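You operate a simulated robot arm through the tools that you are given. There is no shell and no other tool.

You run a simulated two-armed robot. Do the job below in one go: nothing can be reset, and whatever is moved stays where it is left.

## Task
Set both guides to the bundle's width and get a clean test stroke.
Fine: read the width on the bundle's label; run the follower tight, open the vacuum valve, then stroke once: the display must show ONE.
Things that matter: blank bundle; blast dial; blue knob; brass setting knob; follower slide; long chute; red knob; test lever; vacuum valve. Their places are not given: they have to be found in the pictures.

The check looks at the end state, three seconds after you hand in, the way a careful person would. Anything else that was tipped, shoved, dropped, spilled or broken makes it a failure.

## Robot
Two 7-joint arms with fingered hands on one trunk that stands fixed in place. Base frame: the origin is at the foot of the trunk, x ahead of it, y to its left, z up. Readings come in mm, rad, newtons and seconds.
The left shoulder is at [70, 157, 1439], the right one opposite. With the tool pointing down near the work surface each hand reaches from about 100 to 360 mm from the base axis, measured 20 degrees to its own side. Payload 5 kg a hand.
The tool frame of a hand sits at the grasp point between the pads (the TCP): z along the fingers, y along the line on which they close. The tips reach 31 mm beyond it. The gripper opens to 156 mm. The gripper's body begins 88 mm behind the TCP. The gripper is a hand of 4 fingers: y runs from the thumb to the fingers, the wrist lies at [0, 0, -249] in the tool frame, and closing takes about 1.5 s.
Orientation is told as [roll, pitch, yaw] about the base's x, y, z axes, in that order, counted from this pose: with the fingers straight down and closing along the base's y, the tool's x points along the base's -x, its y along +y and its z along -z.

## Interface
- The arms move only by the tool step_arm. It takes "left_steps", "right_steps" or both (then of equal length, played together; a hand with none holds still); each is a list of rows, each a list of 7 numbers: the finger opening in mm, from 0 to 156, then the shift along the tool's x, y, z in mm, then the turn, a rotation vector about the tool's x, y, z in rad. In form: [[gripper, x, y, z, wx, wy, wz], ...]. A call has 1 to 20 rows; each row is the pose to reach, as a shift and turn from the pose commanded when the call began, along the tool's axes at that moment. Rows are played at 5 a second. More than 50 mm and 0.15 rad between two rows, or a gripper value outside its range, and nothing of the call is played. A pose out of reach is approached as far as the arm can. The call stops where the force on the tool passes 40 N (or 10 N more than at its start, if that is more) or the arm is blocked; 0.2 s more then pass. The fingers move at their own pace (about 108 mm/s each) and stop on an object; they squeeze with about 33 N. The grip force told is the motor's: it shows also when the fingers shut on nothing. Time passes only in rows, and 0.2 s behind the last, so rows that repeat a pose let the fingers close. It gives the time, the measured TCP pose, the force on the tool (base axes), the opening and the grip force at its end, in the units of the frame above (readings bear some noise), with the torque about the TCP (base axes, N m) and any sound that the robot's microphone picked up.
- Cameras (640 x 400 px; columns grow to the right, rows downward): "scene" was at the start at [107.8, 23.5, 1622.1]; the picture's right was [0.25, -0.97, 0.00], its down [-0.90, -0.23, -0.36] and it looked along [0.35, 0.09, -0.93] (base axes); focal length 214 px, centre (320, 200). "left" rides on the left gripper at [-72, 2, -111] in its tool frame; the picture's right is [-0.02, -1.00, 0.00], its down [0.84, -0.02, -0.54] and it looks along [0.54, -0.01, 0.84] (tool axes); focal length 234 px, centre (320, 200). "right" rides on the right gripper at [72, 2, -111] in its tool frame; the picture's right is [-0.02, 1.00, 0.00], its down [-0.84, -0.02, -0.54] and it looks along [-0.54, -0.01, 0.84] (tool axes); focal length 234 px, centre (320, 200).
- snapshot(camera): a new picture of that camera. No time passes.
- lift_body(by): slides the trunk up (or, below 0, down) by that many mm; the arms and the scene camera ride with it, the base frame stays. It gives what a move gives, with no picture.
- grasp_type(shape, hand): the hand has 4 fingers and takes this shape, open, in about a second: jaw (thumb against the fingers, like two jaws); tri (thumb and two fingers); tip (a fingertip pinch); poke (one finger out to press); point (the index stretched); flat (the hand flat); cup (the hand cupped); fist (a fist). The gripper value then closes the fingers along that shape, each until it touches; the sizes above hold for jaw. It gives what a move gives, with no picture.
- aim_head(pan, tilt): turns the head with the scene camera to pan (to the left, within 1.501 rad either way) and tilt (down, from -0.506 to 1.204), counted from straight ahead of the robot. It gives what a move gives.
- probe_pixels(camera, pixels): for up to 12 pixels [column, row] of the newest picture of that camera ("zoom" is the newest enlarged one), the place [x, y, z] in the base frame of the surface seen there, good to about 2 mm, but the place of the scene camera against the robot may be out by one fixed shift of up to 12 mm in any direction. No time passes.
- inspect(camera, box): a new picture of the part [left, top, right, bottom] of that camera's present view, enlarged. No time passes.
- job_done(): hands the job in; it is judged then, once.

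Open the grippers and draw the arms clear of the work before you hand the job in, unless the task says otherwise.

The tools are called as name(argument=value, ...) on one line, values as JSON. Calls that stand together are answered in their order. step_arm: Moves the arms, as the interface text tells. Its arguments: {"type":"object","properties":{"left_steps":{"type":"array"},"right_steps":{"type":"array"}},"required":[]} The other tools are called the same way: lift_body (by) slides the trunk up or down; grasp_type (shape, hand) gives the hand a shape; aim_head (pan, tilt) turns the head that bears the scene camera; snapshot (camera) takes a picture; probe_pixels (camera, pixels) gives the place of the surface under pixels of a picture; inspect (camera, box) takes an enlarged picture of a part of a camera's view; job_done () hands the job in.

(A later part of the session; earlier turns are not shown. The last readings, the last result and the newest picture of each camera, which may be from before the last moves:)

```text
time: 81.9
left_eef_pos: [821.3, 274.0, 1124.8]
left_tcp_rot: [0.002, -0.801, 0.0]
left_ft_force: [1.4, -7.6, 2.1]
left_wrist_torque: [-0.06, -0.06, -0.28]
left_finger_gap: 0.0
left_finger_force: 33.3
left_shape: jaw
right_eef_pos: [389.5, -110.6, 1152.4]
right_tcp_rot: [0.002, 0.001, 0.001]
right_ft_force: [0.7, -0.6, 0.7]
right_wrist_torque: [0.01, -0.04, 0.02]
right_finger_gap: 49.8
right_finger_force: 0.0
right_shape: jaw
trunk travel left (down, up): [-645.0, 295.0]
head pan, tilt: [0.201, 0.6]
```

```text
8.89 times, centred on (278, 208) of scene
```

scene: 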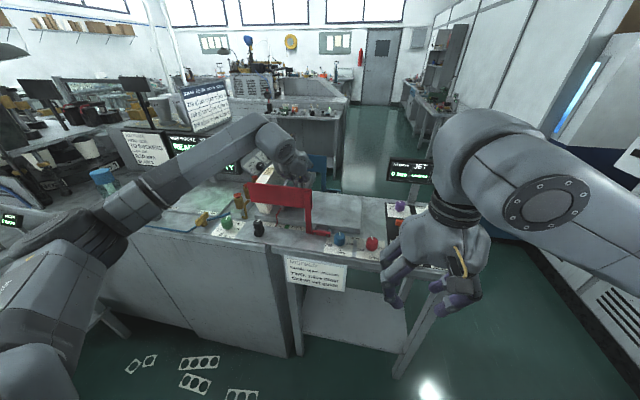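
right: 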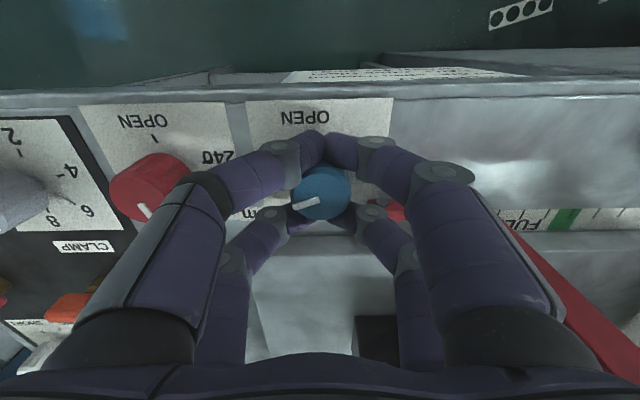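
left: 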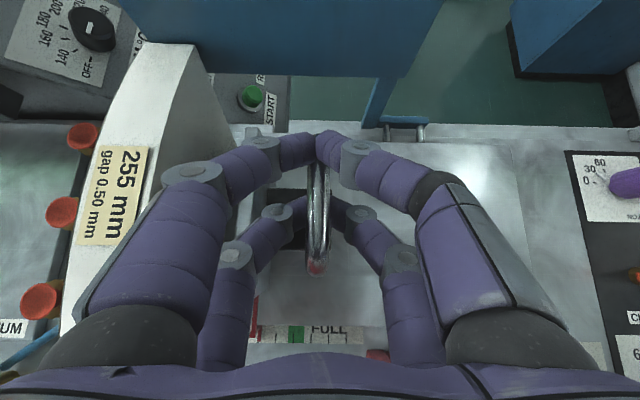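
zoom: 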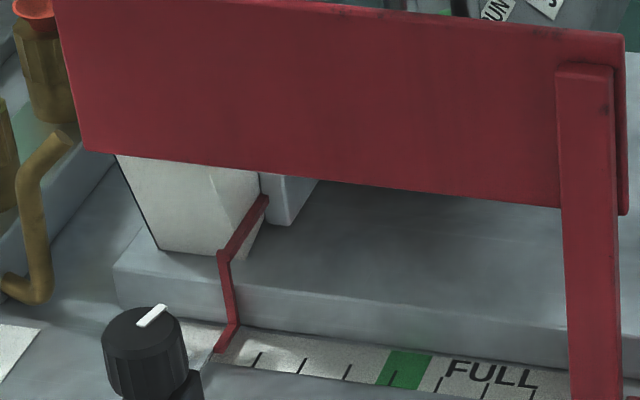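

The y force rose to -7.6 N, and the red pointer is right next to the black slide's pointer at (215,350). I'll zoom in closely there before pushing further.

inspect(camera="scene", box=[258, 210, 288, 235])

inspect(camera="scene", box=[262, 188, 292, 218])

snapshot(camera="left")

```text
16.00 times, centred on (273, 222) of scene
```

zoom: 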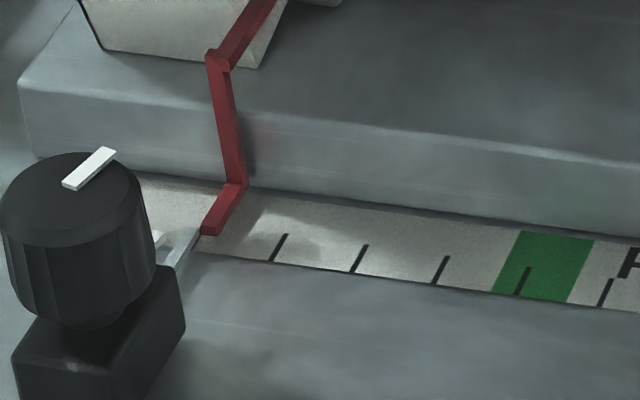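

```text
13.33 times, centred on (277, 203) of scene
```

zoom: 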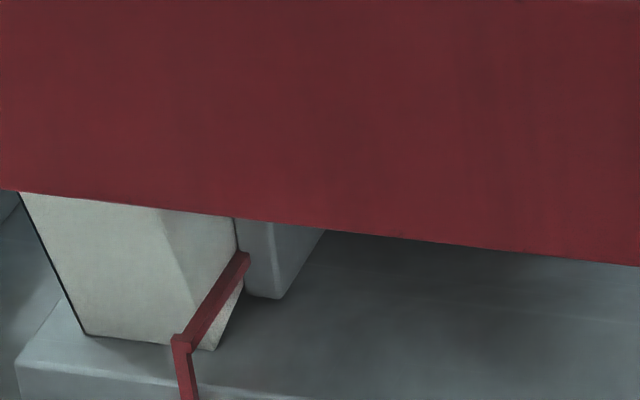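

```text
taken
```

left: 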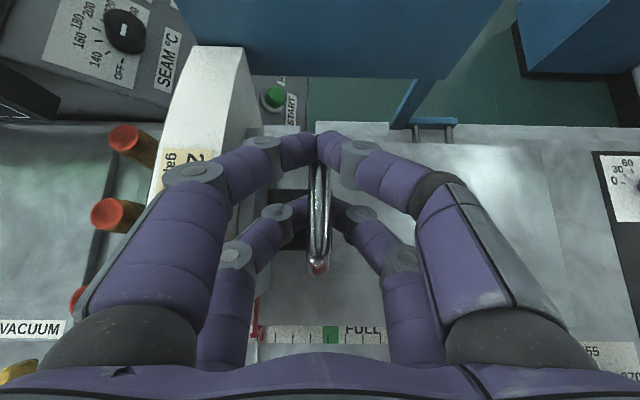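

The plate is almost at the bundle's back face. I'll push 2 mm more in 1 mm rows and read the force.

step_arm(left_steps=[[0, 0, 1, 0, 0, 0, 0], [0, 0, 2, 0, 0, 0, 0], [0, 0, 2, 0, 0, 0, 0]])

inspect(camera="scene", box=[258, 210, 288, 235])

inspect(camera="scene", box=[262, 188, 292, 218])

```text
time: 82.7
left_eef_pos: [822.4, 277.7, 1124.3]
left_tcp_rot: [0.002, -0.802, -0.001]
left_ft_force: [3.0, -4.7, 5.1]
left_wrist_torque: [-0.02, -0.16, -0.21]
left_finger_gap: 0.2
left_finger_force: 32.8
left_shape: jaw
right_eef_pos: [388.1, -108.5, 1151.7]
right_tcp_rot: [0.001, -0.001, 0.002]
right_ft_force: [-0.5, 0.3, -0.2]
right_wrist_torque: [0.03, 0.0, -0.02]
right_finger_gap: 49.6
right_finger_force: 0.0
right_shape: jaw
trunk travel left (down, up): [-645.0, 295.0]
head pan, tilt: [0.201, 0.6]
```

```text
16.00 times, centred on (273, 222) of scene
```

zoom: 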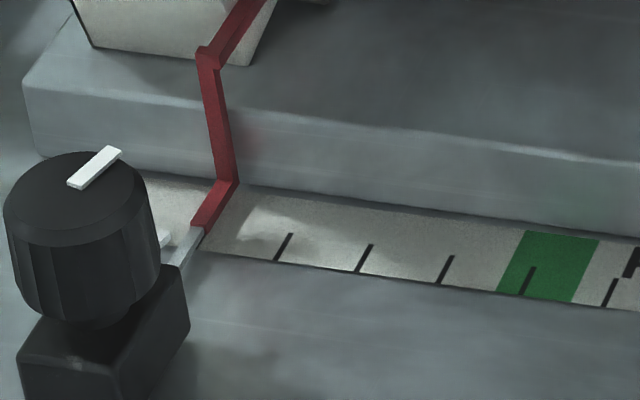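

```text
13.33 times, centred on (277, 203) of scene
```

zoom: 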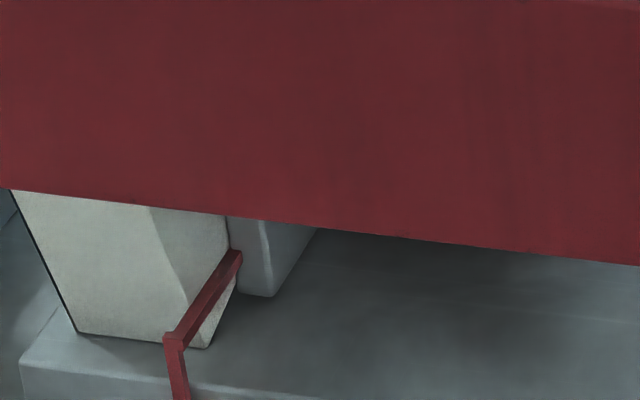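

The bundle seems to have shifted ~2 mm with the follower, so it isn't yet tight against the front fingers. I'll look at the front side gap between bundle and brass fingers.

inspect(camera="scene", box=[240, 165, 290, 215])

inspect(camera="left", box=[60, 30, 280, 200])

inspect(camera="left", box=[240, 280, 400, 380])

```text
8.00 times, centred on (265, 190) of scene
```

zoom: 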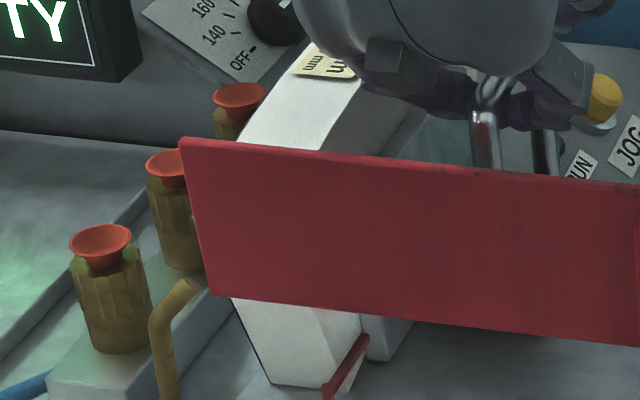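

```text
2.35 times, centred on (170, 115) of left
```

zoom: 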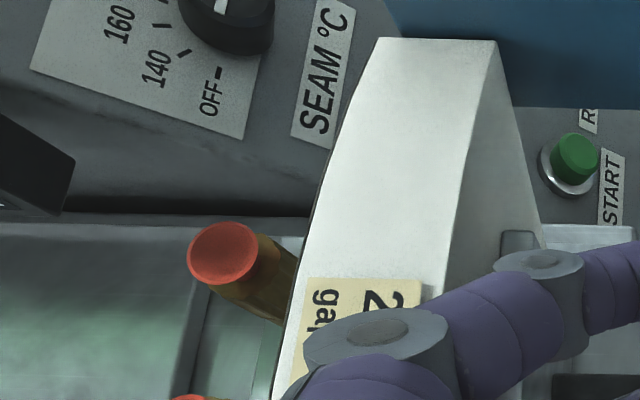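

```text
4.00 times, centred on (320, 330) of left
```

zoom: 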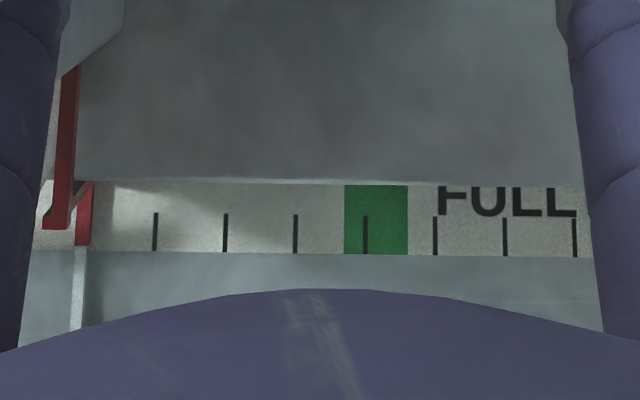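

The follower's red pointer now lines up with the black slide's silver mark, but the push force is still only ~5 N. I'll creep 3 mm more to see if the bundle seats against the front fingers.

step_arm(left_steps=[[0, 0, 1, 0, 0, 0, 0], [0, 0, 2, 0, 0, 0, 0], [0, 0, 3, 0, 0, 0, 0], [0, 0, 3, 0, 0, 0, 0]])

inspect(camera="scene", box=[240, 165, 290, 215])

inspect(camera="left", box=[240, 280, 400, 380])

```text
time: 83.7
left_eef_pos: [822.6, 279.5, 1124.4]
left_tcp_rot: [0.001, -0.801, -0.002]
left_ft_force: [1.7, -9.9, 5.4]
left_wrist_torque: [-0.09, -0.13, -0.38]
left_finger_gap: 0.2
left_finger_force: 32.4
left_shape: jaw
right_eef_pos: [388.6, -110.2, 1151.8]
right_tcp_rot: [0.001, 0.001, 0.001]
right_ft_force: [0.0, 0.5, 0.3]
right_wrist_torque: [0.0, 0.01, -0.01]
right_finger_gap: 49.7
right_finger_force: 0.1
right_shape: jaw
trunk travel left (down, up): [-645.0, 295.0]
head pan, tilt: [0.201, 0.6]
```

```text
8.00 times, centred on (265, 190) of scene
```

zoom: 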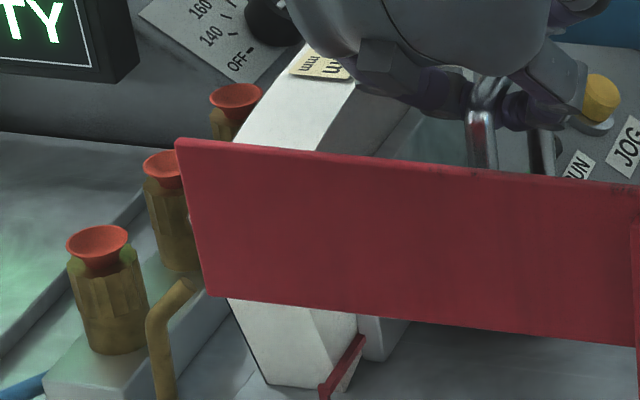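

```text
4.00 times, centred on (320, 330) of left
```

zoom: 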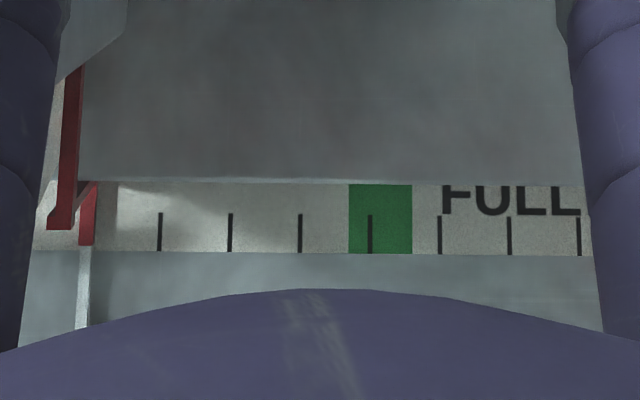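

The y force is now ~-10 N and the follower's pointer no longer moves with the hand, so it's tight against the bundle. I'll open only to 30 mm (bundle is close on the left) and look before lifting.

step_arm(left_steps=[[8, 0, 0, 0, 0, 0, 0], [16, 0, 0, 0, 0, 0, 0], [24, 0, 0, 0, 0, 0, 0], [30, 0, 0, 0, 0, 0, 0], [30, 0, 0, 0, 0, 0, 0]])

snapshot(camera="left")

inspect(camera="scene", box=[258, 188, 298, 228])

```text
time: 84.9
left_eef_pos: [822.2, 281.5, 1123.1]
left_tcp_rot: [0.001, -0.8, -0.001]
left_ft_force: [0.5, -1.6, -0.4]
left_wrist_torque: [0.0, 0.02, 0.07]
left_finger_gap: 29.4
left_finger_force: 0.1
left_shape: jaw
right_eef_pos: [388.6, -108.7, 1151.3]
right_tcp_rot: [-0.001, 0.0, 0.001]
right_ft_force: [-0.3, -0.7, 0.2]
right_wrist_torque: [0.0, 0.02, -0.03]
right_finger_gap: 49.8
right_finger_force: 0.1
right_shape: jaw
trunk travel left (down, up): [-645.0, 295.0]
head pan, tilt: [0.201, 0.6]
```

```text
taken
```

left: 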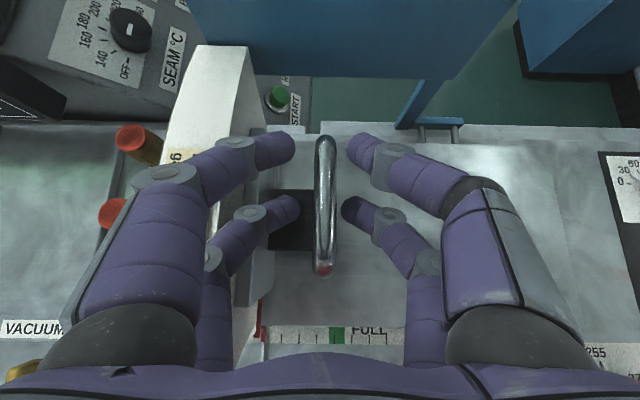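

```text
10.00 times, centred on (278, 208) of scene
```

zoom: 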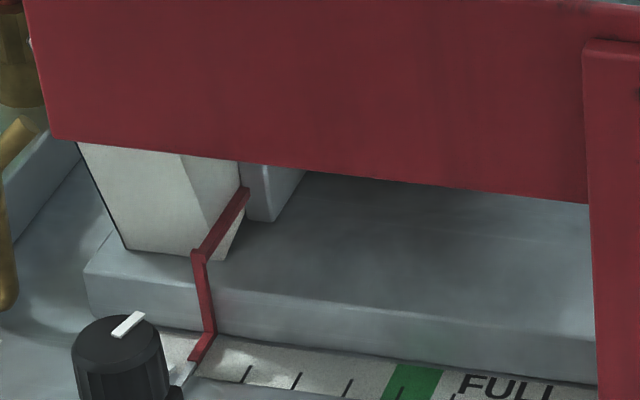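

The handle is free and the plate is flush with the bundle. I'll lift the left hand straight up 110 mm.

step_arm(left_steps=[[30, -14, 0, -14, 0, 0, 0], [30, -36, 0, -35, 0, 0, 0], [30, -58, 0, -56, 0, 0, 0], [30, -79, 0, -77, 0, 0, 0], [30, -79, 0, -77, 0, 0, 0]])

snapshot(camera="left")

inspect(camera="left", box=[120, 80, 400, 360])

```text
time: 86.1
left_eef_pos: [822.8, 282.1, 1234.2]
left_tcp_rot: [0.0, -0.798, -0.001]
left_ft_force: [-0.1, 0.6, -0.2]
left_wrist_torque: [-0.04, 0.01, -0.02]
left_finger_gap: 29.5
left_finger_force: 0.0
left_shape: jaw
right_eef_pos: [387.6, -108.5, 1152.4]
right_tcp_rot: [0.0, 0.0, 0.0]
right_ft_force: [-0.4, 0.3, 0.2]
right_wrist_torque: [-0.03, -0.03, 0.0]
right_finger_gap: 49.7
right_finger_force: 0.0
right_shape: jaw
trunk travel left (down, up): [-645.0, 295.0]
head pan, tilt: [0.201, 0.6]
```

```text
taken
```

left: 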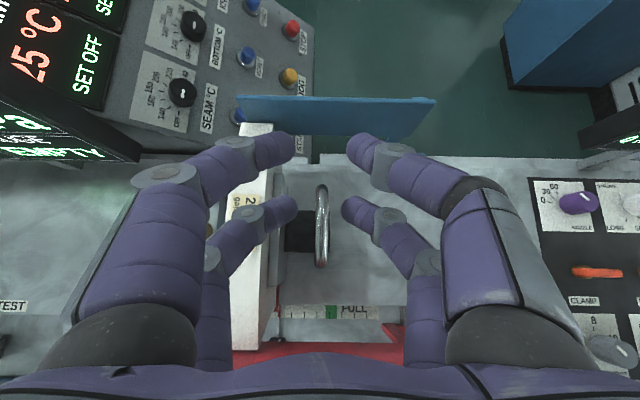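

```text
1.43 times, centred on (260, 220) of left
```

zoom: 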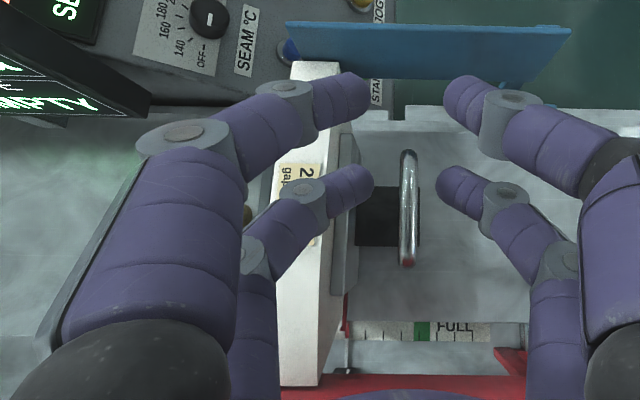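

The plate rests flush against the bundle and all is upright. Next the vacuum valve: I'll move the left hand back and over to (600,560,1234) at the same height.

step_arm(left_steps=[[30, 19.3, 34.7, -19.9, 0, 0, 0], [30, 38.7, 69.5, -39.8, 0, 0, 0], [30, 58, 104.2, -59.7, 0, 0, 0], [30, 77.3, 139, -79.6, 0, 0, 0], [30, 96.7, 173.7, -99.5, 0, 0, 0], [30, 116, 208.5, -119.4, 0, 0, 0], [30, 135.4, 243.2, -139.3, 0, 0, 0], [30, 154.7, 278, -159.2, 0, 0, 0], [30, 154.7, 278, -159.2, 0, 0, 0]])

snapshot(camera="left")

snapshot(camera="scene")

```text
time: 88.1
left_eef_pos: [599.2, 563.1, 1228.3]
left_tcp_rot: [-0.001, -0.799, 0.0]
left_ft_force: [1.3, 0.0, -0.1]
left_wrist_torque: [-0.01, 0.05, -0.01]
left_finger_gap: 29.7
left_finger_force: 0.1
left_shape: jaw
right_eef_pos: [390.4, -107.3, 1151.8]
right_tcp_rot: [0.001, 0.003, 0.002]
right_ft_force: [0.7, -0.4, 0.2]
right_wrist_torque: [0.01, 0.02, -0.01]
right_finger_gap: 49.7
right_finger_force: 0.1
right_shape: jaw
trunk travel left (down, up): [-645.0, 295.0]
head pan, tilt: [0.201, 0.6]
```

```text
taken
```

left: 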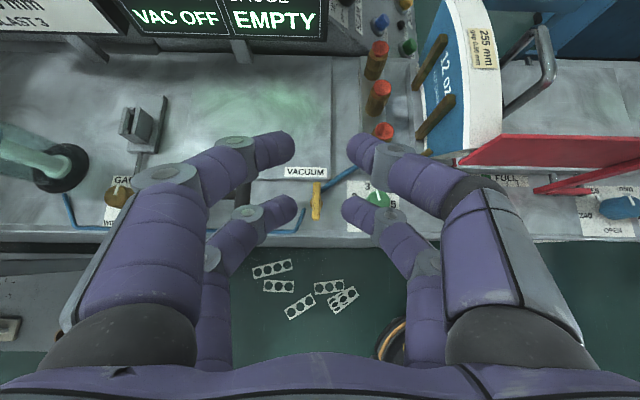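

```text
taken
```

scene: 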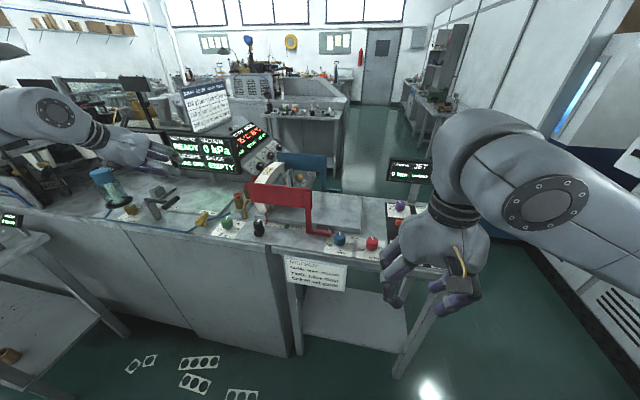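

The valve is visible at (317,200). I'll enlarge it, the lever area and the bundle front from this camera.

inspect(camera="left", box=[270, 155, 370, 240])

probe_pixels(camera="left", pixels=[[317, 188], [317, 200], [316, 214], [321, 202], [311, 202], [301, 218], [333, 186], [118, 192], [300, 200]])

inspect(camera="left", box=[340, 20, 560, 200])

inspect(camera="left", box=[90, 90, 270, 230])

```text
4.71 times, centred on (320, 198) of left
```

zoom: 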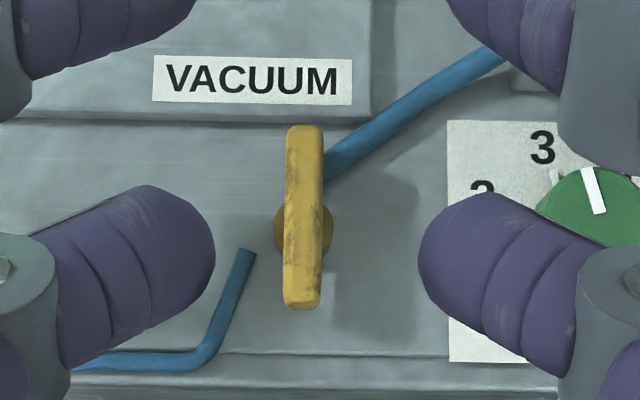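

```text
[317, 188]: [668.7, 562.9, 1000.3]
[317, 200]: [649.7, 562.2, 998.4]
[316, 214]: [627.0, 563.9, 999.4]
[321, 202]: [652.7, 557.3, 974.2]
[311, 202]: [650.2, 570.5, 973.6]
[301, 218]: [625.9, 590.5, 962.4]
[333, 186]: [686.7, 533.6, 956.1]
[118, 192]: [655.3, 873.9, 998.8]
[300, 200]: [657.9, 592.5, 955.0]
```

```text
2.22 times, centred on (450, 110) of left
```

zoom: 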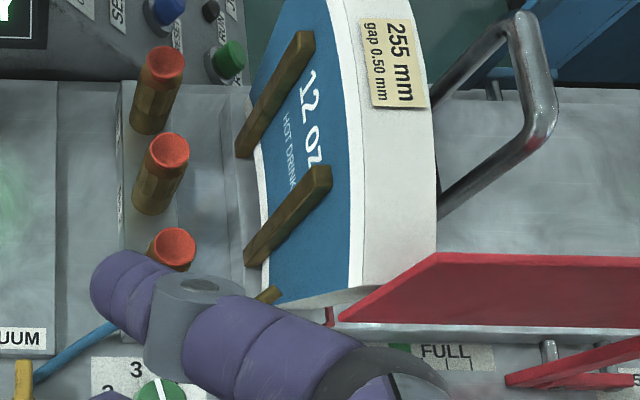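

```text
2.86 times, centred on (180, 160) of left
```

zoom: 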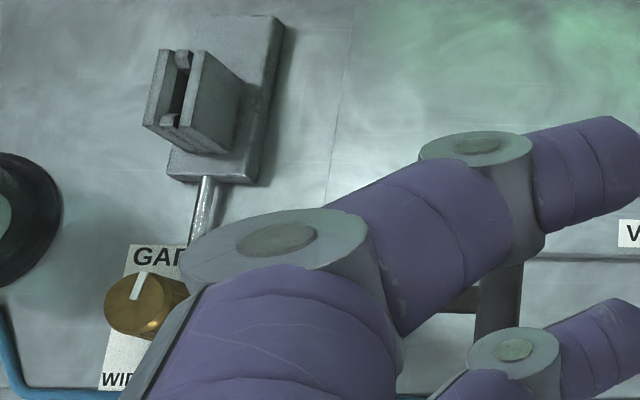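

The valve's yellow bar lies along x, centred ≈(648,562), about 63 mm long, top z≈999; the bundle leans on the brass fingers nicely. I'll close the left fingers and hover beside the bar's near end at its -y side to push it round.

step_arm(left_steps=[[10, 22, -7, 27, 0, 0, 0], [0, 44, -14, 54, 0, 0, 0], [0, 66, -21, 81, 0, 0, 0], [0, 87, -28, 108, 0, 0, 0], [0, 87, -28, 108, 0, 0, 0]])

snapshot(camera="left")

inspect(camera="scene", box=[150, 170, 270, 250])

```text
time: 89.3
left_eef_pos: [614.8, 531.3, 1096.3]
left_tcp_rot: [0.0, -0.802, 0.0]
left_ft_force: [0.1, 0.5, 1.2]
left_wrist_torque: [-0.03, 0.04, 0.0]
left_finger_gap: 0.0
left_finger_force: 33.2
left_shape: jaw
right_eef_pos: [387.1, -107.9, 1153.4]
right_tcp_rot: [0.0, 0.0, 0.0]
right_ft_force: [-0.5, -0.3, 0.1]
right_wrist_torque: [0.01, -0.03, -0.01]
right_finger_gap: 49.6
right_finger_force: 0.1
right_shape: jaw
trunk travel left (down, up): [-645.0, 295.0]
head pan, tilt: [0.201, 0.6]
```

```text
taken
```

left: 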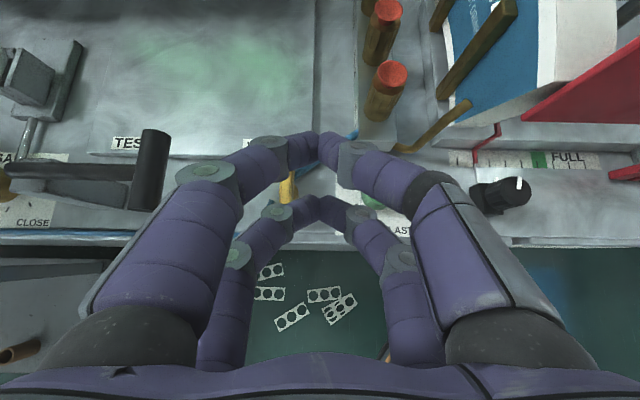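

```text
5.00 times, centred on (210, 210) of scene
```

zoom: 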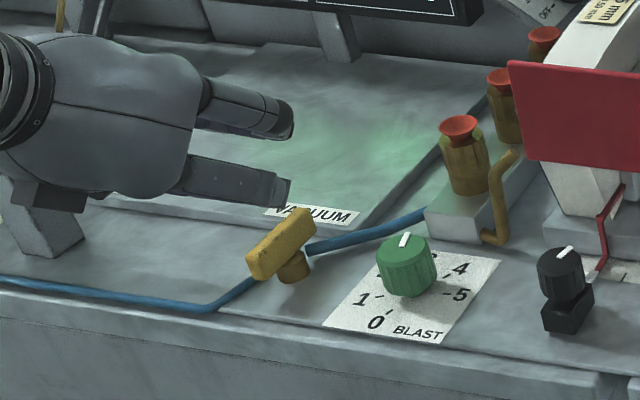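

The closed fingers form two prongs; in the zoom the lower prong's tip is near (283,190). I'll probe the prong tips and the valve bar in that zoom.

probe_pixels(camera="zoom", pixels=[[278, 188], [270, 182], [285, 192], [288, 118], [255, 265], [310, 220], [283, 245], [293, 270], [240, 290], [330, 245]])

probe_pixels(camera="left", pixels=[[150, 135], [150, 165], [148, 205], [100, 185], [30, 170], [318, 203], [318, 140]])

```text
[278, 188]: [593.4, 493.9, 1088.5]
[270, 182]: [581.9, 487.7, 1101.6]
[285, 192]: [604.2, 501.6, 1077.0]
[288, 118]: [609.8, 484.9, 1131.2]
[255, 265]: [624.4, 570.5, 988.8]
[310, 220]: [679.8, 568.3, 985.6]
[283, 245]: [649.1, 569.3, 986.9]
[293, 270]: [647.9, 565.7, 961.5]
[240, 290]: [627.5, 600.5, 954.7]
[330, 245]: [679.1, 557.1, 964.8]
```

```text
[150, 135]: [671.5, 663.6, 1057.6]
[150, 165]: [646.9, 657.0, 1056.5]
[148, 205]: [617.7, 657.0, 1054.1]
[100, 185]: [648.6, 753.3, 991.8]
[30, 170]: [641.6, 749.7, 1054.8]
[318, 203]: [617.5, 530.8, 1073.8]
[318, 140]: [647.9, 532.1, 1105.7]
```

The lower prong tip is ≈(620,531,1065) now and the valve bar's side is at z≈988–999. I'll shift to y≈524 and lower about 74 mm so the prong sits beside the bar's near end.

step_arm(left_steps=[[0, 0, -7, 0, 0, 0, 0], [0, 18, -7, 18, 0, 0, 0], [0, 36, -7, 36, 0, 0, 0], [0, 46, -7, 46, 0, 0, 0], [0, 53, -7, 53, 0, 0, 0], [0, 53, -7, 53, 0, 0, 0]])

snapshot(camera="left")

inspect(camera="scene", box=[150, 170, 270, 250])

```text
time: 90.7
left_eef_pos: [616.5, 524.7, 1022.5]
left_tcp_rot: [-0.001, -0.802, 0.0]
left_ft_force: [0.3, 0.0, -0.1]
left_wrist_torque: [0.03, 0.0, -0.02]
left_finger_gap: 0.2
left_finger_force: 33.2
left_shape: jaw
right_eef_pos: [388.3, -107.5, 1152.4]
right_tcp_rot: [-0.001, 0.001, 0.0]
right_ft_force: [-0.3, 1.1, -0.7]
right_wrist_torque: [0.0, 0.02, 0.01]
right_finger_gap: 49.8
right_finger_force: 0.2
right_shape: jaw
trunk travel left (down, up): [-645.0, 295.0]
head pan, tilt: [0.201, 0.6]
```

```text
taken
```

left: 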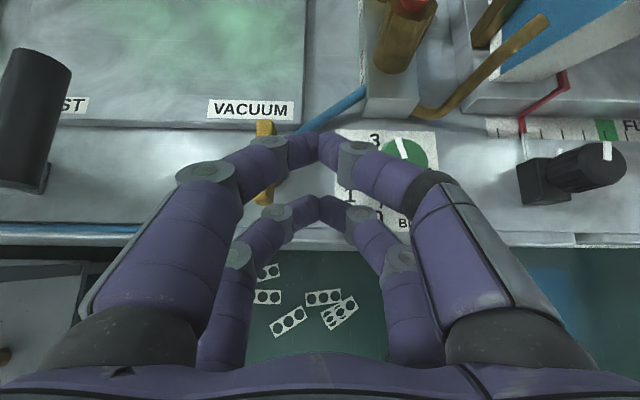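

```text
5.00 times, centred on (210, 210) of scene
```

zoom: 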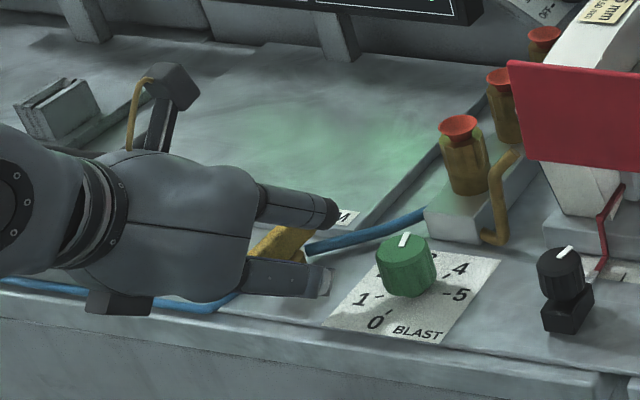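

The prong sits beside the bar's near end with the upper prong above it. I'll push it +y step by step along an arc (clockwise seen from above) and watch the force.

step_arm(left_steps=[[0, 0, 8, 0, 0, 0, 0], [0, 0, 15, 0, 0, 0, 0], [0, 2, 20, -2, 0, 0, 0], [0, 4, 25, -4, 0, 0, 0], [0, 5.5, 31, -5.7, 0, 0, 0]])

snapshot(camera="left")

inspect(camera="scene", box=[150, 130, 270, 250])

```text
time: 91.9
left_eef_pos: [609.4, 554.9, 1021.6]
left_tcp_rot: [0.002, -0.799, 0.001]
left_ft_force: [-1.5, -0.5, -1.0]
left_wrist_torque: [-0.05, 0.06, 0.03]
left_finger_gap: 0.0
left_finger_force: 33.2
left_shape: jaw
right_eef_pos: [387.0, -107.3, 1152.1]
right_tcp_rot: [-0.001, 0.0, 0.0]
right_ft_force: [0.5, 0.0, 0.7]
right_wrist_torque: [-0.06, -0.01, 0.0]
right_finger_gap: 50.0
right_finger_force: 0.0
right_shape: jaw
trunk travel left (down, up): [-645.0, 295.0]
head pan, tilt: [0.201, 0.6]
```

```text
taken
```

left: 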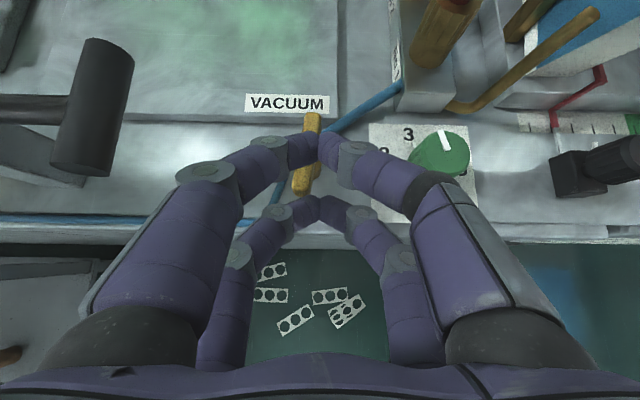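

```text
3.33 times, centred on (210, 190) of scene
```

zoom: 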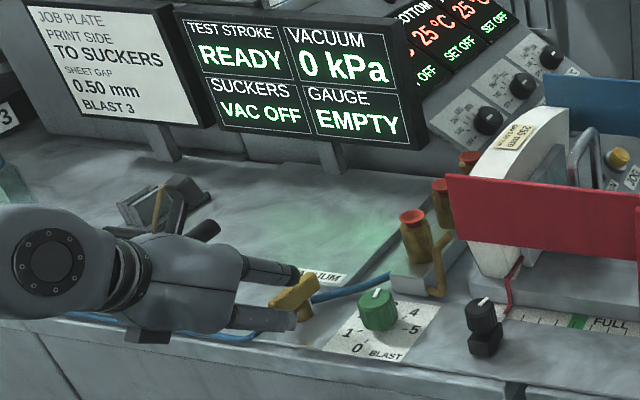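

The force is ~0 and the bar looks only slightly turned; the prong may be slipping past the near end. I'll zoom in to see.

inspect(camera="left", box=[250, 90, 400, 240])

inspect(camera="scene", box=[175, 200, 235, 250])

probe_pixels(camera="left", pixels=[[312, 120], [300, 188], [306, 160], [318, 203], [300, 210], [318, 145]])

```text
2.67 times, centred on (325, 165) of left
```

zoom: 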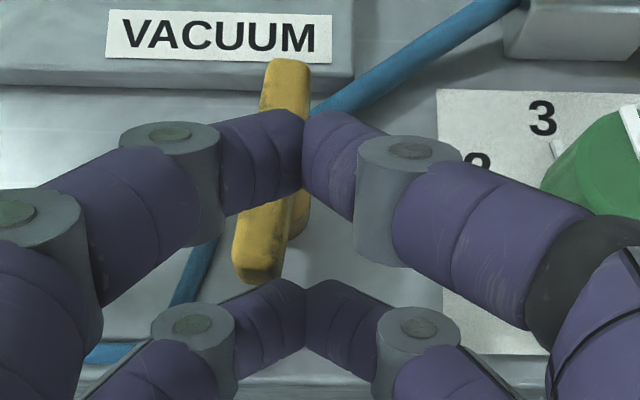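

```text
8.00 times, centred on (205, 225) of scene
```

zoom: 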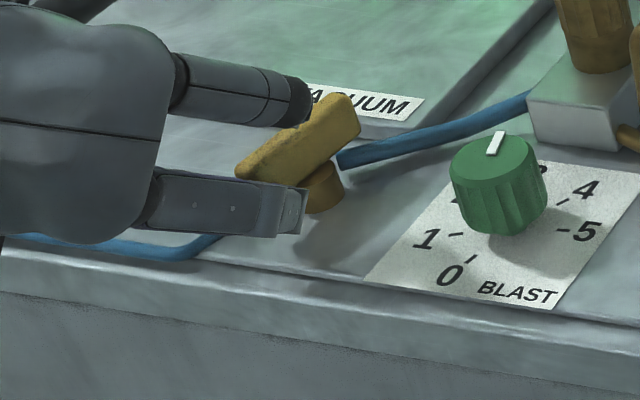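

```text
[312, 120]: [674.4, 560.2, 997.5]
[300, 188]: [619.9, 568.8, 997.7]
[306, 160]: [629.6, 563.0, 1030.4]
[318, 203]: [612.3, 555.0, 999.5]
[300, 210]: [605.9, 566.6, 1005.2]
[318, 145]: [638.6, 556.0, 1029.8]
```

The bar turned ~8° clockwise without resistance, then the prong slipped off the end. I'll back off, move the prong ~13 mm further forward (nearer the pivot), and push along the arc again.

step_arm(left_steps=[[0, 0, -25, 0, 0, 0, 0], [0, -7, -30, 7.2, 0, 0, 0], [0, -9.1, -30, 9.3, 0, 0, 0], [0, -7.7, -18, 7.9, 0, 0, 0], [0, -6.3, -11, 6.5, 0, 0, 0], [0, -4.5, -6, 4.7, 0, 0, 0], [0, -3, -2, 3.1, 0, 0, 0], [0, -2.1, 2, 2.2, 0, 0, 0], [0, -2.1, 6, 2.2, 0, 0, 0], [0, -2.5, 13, 2.6, 0, 0, 0]])

snapshot(camera="left")

inspect(camera="scene", box=[175, 200, 235, 250])

```text
time: 94.1
left_eef_pos: [612.2, 567.6, 1022.9]
left_tcp_rot: [-0.001, -0.8, 0.001]
left_ft_force: [-1.8, -1.8, 0.1]
left_wrist_torque: [-0.02, 0.07, 0.0]
left_finger_gap: 0.0
left_finger_force: 33.1
left_shape: jaw
right_eef_pos: [388.0, -109.1, 1152.3]
right_tcp_rot: [0.0, 0.001, 0.001]
right_ft_force: [0.1, -0.5, 0.7]
right_wrist_torque: [0.01, -0.01, -0.01]
right_finger_gap: 49.6
right_finger_force: 0.0
right_shape: jaw
trunk travel left (down, up): [-645.0, 295.0]
head pan, tilt: [0.201, 0.6]
```

```text
taken
```

left: 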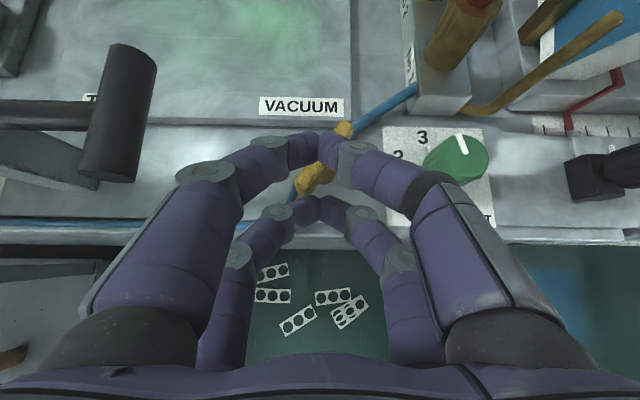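

```text
8.00 times, centred on (205, 225) of scene
```

zoom: 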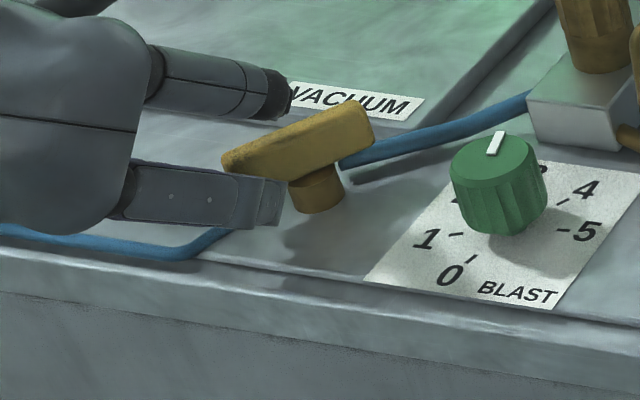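

The bar has turned further clockwise (about 35°). I'll check the display and the bar's ends.

probe_pixels(camera="left", pixels=[[343, 128], [306, 186], [318, 203]])

inspect(camera="scene", box=[150, 120, 270, 190])

```text
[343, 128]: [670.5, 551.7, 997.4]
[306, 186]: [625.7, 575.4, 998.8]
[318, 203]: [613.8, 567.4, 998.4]
```

```text
5.33 times, centred on (210, 155) of scene
```

zoom: 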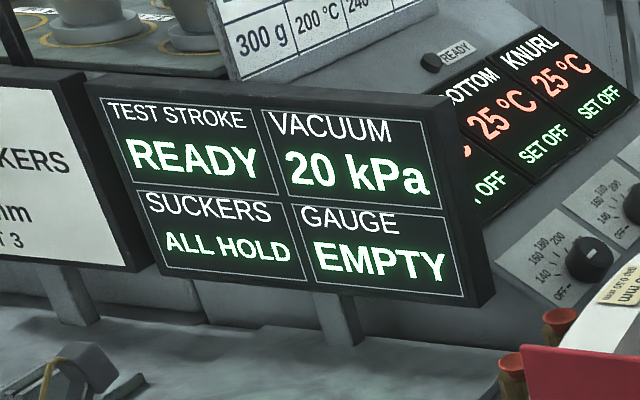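

Vacuum reads 20 kPa and "ALL HOLD" already at ~28° — the direction is right. I'll continue along the arc to the fully open position.

step_arm(left_steps=[[0, -4.2, -2.6, 4.3, 0, 0, 0], [0, -6, 2.4, 6.2, 0, 0, 0], [0, -7.7, 7.7, 7.9, 0, 0, 0], [0, -10.5, 12.1, 10.8, 0, 0, 0], [0, -13.8, 15.4, 14.2, 0, 0, 0], [0, -13.8, 15.4, 14.2, 0, 0, 0]])

snapshot(camera="left")

inspect(camera="scene", box=[150, 120, 270, 240])

```text
time: 95.5
left_eef_pos: [631.8, 584.0, 1022.3]
left_tcp_rot: [0.0, -0.801, 0.001]
left_ft_force: [-1.2, -0.4, 0.6]
left_wrist_torque: [0.0, 0.05, 0.03]
left_finger_gap: 0.1
left_finger_force: 33.0
left_shape: jaw
right_eef_pos: [387.5, -108.0, 1153.1]
right_tcp_rot: [0.0, 0.001, 0.001]
right_ft_force: [-0.3, 0.2, 0.1]
right_wrist_torque: [-0.02, -0.03, -0.04]
right_finger_gap: 50.1
right_finger_force: 0.0
right_shape: jaw
trunk travel left (down, up): [-645.0, 295.0]
head pan, tilt: [0.201, 0.6]
```

```text
taken
```

left: 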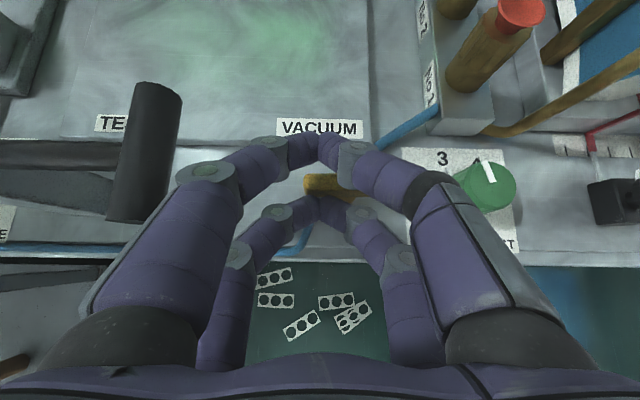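

```text
3.33 times, centred on (210, 180) of scene
```

zoom: 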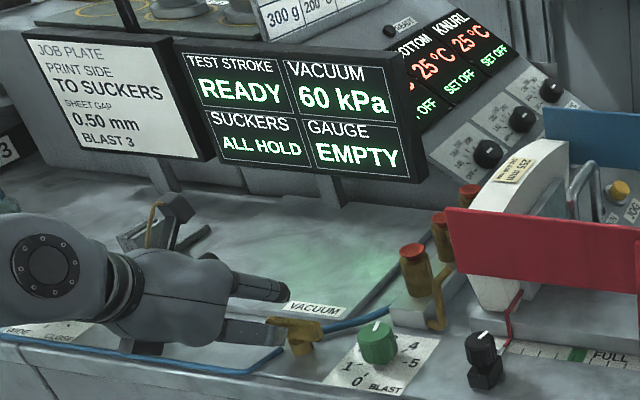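

Vacuum now reads 60 kPa with ALL HOLD, and the bar lies along y. I'll back off in -x and lift clear.

step_arm(left_steps=[[0, 7, 0, -7.2, 0, 0, 0], [0, 10, 0, -10.8, 0, 0, 0], [0, -11, -8, -32, 0, 0, 0], [0, -37, -16, -57, 0, 0, 0], [0, -62, -24, -81, 0, 0, 0], [0, -87, -30, -106, 0, 0, 0], [0, -87, -30, -106, 0, 0, 0]])

snapshot(camera="left")

inspect(camera="scene", box=[110, 120, 270, 250])

```text
time: 97.1
left_eef_pos: [619.7, 555.2, 1157.7]
left_tcp_rot: [0.0, -0.8, 0.0]
left_ft_force: [-0.2, -0.2, -0.9]
left_wrist_torque: [0.01, 0.02, -0.01]
left_finger_gap: 0.0
left_finger_force: 32.7
left_shape: jaw
right_eef_pos: [388.9, -107.0, 1152.1]
right_tcp_rot: [-0.001, 0.0, 0.001]
right_ft_force: [-0.7, -0.1, -0.4]
right_wrist_torque: [-0.01, -0.02, -0.01]
right_finger_gap: 49.9
right_finger_force: 0.0
right_shape: jaw
trunk travel left (down, up): [-645.0, 295.0]
head pan, tilt: [0.201, 0.6]
```

```text
taken
```

left: 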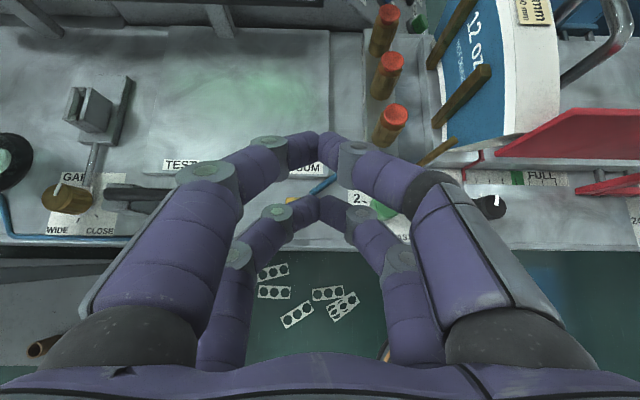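

```text
3.08 times, centred on (190, 185) of scene
```

zoom: 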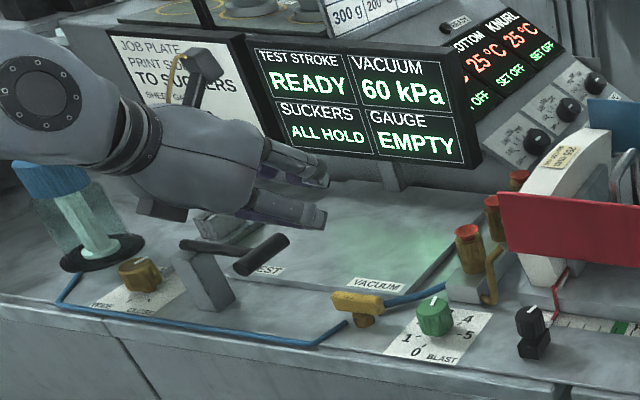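

The valve is open and steady at 60 kPa. Now I'll study the test lever and the valve bar closely before stroking.

inspect(camera="scene", box=[150, 180, 220, 240])

inspect(camera="left", box=[30, 60, 240, 250])

inspect(camera="scene", box=[130, 190, 180, 225])

inspect(camera="scene", box=[210, 200, 240, 235])

```text
6.67 times, centred on (185, 210) of scene
```

zoom: 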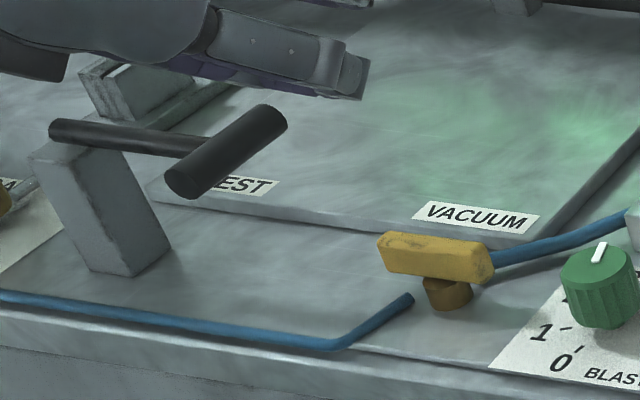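

```text
2.11 times, centred on (135, 155) of left
```

zoom: 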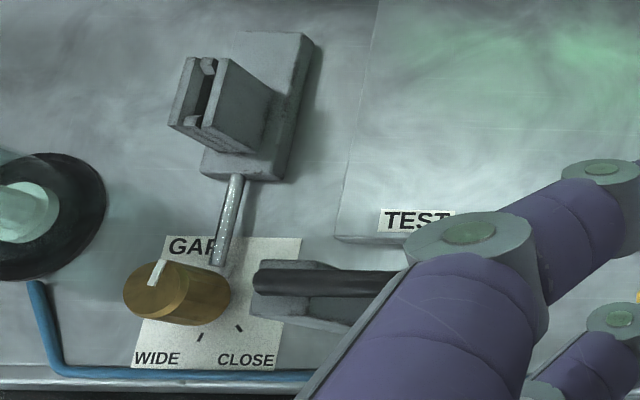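

```text
11.43 times, centred on (155, 208) of scene
```

zoom: 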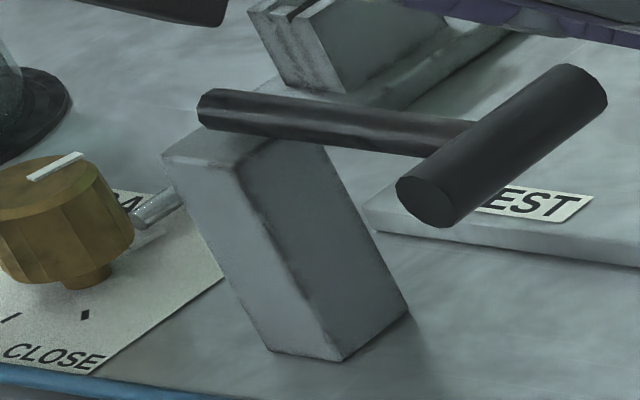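

```text
11.43 times, centred on (225, 218) of scene
```

zoom: 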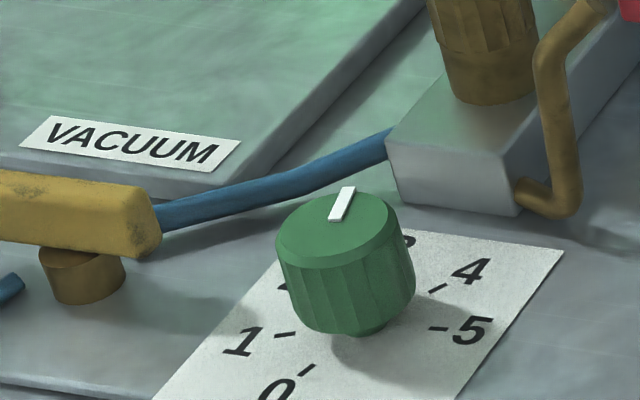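

The lever's T-handle (axis along x, around (640,660,1055)) hangs on an arm pivoted at the post near y≈760, so a stroke means pressing the T-handle down. I'll bring the closed left fingers over it, turning the hand outward 0.6 rad for reach.

step_arm(left_steps=[[0, 2.2, 20, 6.4, -0.086, 0, -0.084], [0, 4.3, 40.5, 12.8, -0.172, 0, -0.167], [0, 6.5, 61, 19.1, -0.258, 0, -0.251], [0, 8.6, 81, 25.5, -0.344, 0, -0.334], [0, 10.8, 101.4, 31.9, -0.43, 0, -0.418], [0, 10.8, 101.4, 31.9, -0.43, 0, -0.418]])

snapshot(camera="left")

inspect(camera="scene", box=[110, 120, 270, 250])

```text
time: 98.5
left_eef_pos: [631.8, 657.9, 1126.5]
left_tcp_rot: [0.0, -0.802, 0.604]
left_ft_force: [-1.0, 0.7, -1.1]
left_wrist_torque: [-0.01, -0.04, 0.04]
left_finger_gap: 0.0
left_finger_force: 32.5
left_shape: jaw
right_eef_pos: [388.7, -108.3, 1152.9]
right_tcp_rot: [0.0, -0.001, 0.002]
right_ft_force: [-0.2, 0.2, -0.2]
right_wrist_torque: [0.0, 0.0, -0.02]
right_finger_gap: 49.7
right_finger_force: 0.1
right_shape: jaw
trunk travel left (down, up): [-645.0, 295.0]
head pan, tilt: [0.201, 0.6]
```

```text
taken
```

left: 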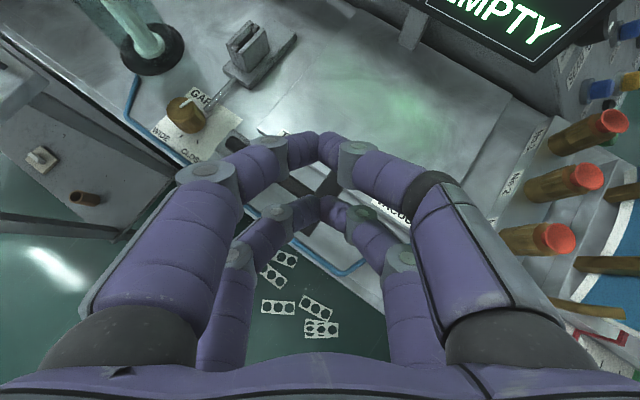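

```text
3.08 times, centred on (190, 185) of scene
```

zoom: 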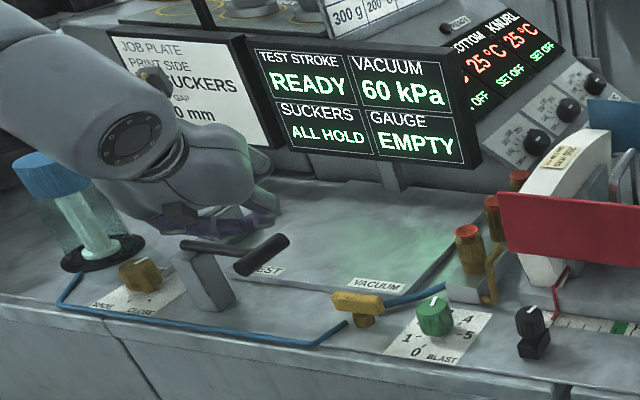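

The T-handle shows between the prongs around (325,185). I'll enlarge and probe to see where the lower prong would land.

inspect(camera="left", box=[220, 120, 400, 240])

probe_pixels(camera="left", pixels=[[335, 175], [325, 188], [295, 185], [320, 205], [320, 140], [305, 228], [230, 145]])

inspect(camera="scene", box=[140, 160, 220, 225])

```text
3.33 times, centred on (310, 180) of left
```

zoom: 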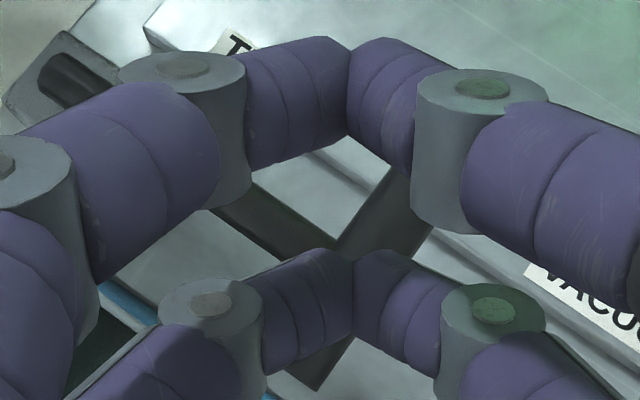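

```text
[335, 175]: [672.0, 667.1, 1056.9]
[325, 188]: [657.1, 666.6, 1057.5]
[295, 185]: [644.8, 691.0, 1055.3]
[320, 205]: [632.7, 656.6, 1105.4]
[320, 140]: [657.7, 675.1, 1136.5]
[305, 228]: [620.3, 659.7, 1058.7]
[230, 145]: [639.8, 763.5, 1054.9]
```

```text
6.15 times, centred on (180, 192) of scene
```

zoom: 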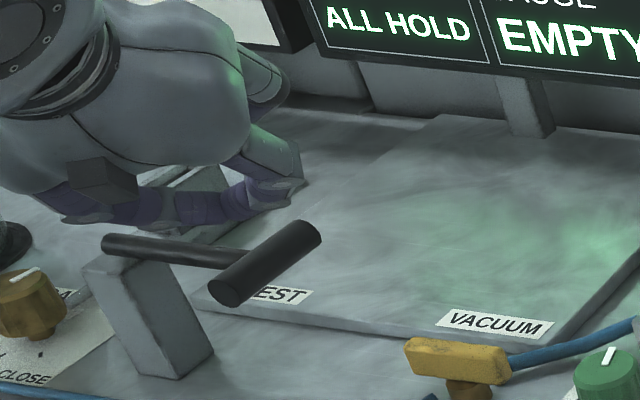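

The T-handle lies along x at y≈661, top z≈1058, and the lower prong is right above it (tip ≈(633,657)). I'll lower 24 mm to nearly touch it.

step_arm(left_steps=[[0, 7, 0, 7, 0, 0, 0], [0, 13, 0, 12.6, 0, 0, 0], [0, 17.2, 0, 16.7, 0, 0, 0], [0, 17.2, 0, 16.7, 0, 0, 0]])

inspect(camera="scene", box=[140, 160, 220, 225])

```text
time: 99.5
left_eef_pos: [633.6, 655.7, 1102.5]
left_tcp_rot: [0.0, -0.8, 0.599]
left_ft_force: [0.0, -0.7, -0.9]
left_wrist_torque: [-0.04, 0.0, 0.0]
left_finger_gap: 0.2
left_finger_force: 33.0
left_shape: jaw
right_eef_pos: [389.6, -107.6, 1151.7]
right_tcp_rot: [-0.002, 0.001, 0.002]
right_ft_force: [-0.1, -0.5, -0.6]
right_wrist_torque: [-0.01, 0.0, -0.02]
right_finger_gap: 49.7
right_finger_force: 0.0
right_shape: jaw
trunk travel left (down, up): [-645.0, 295.0]
head pan, tilt: [0.201, 0.6]
```

```text
6.15 times, centred on (180, 192) of scene
```

zoom: 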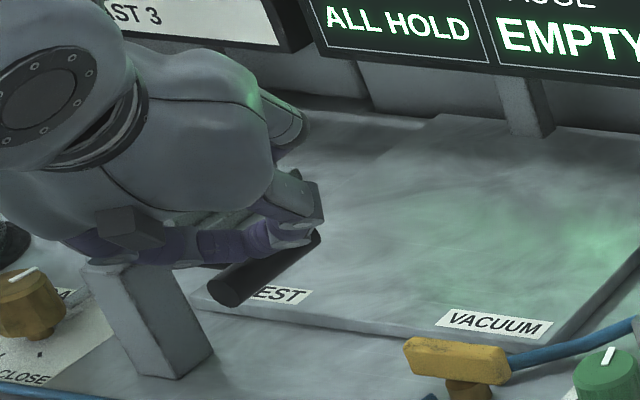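

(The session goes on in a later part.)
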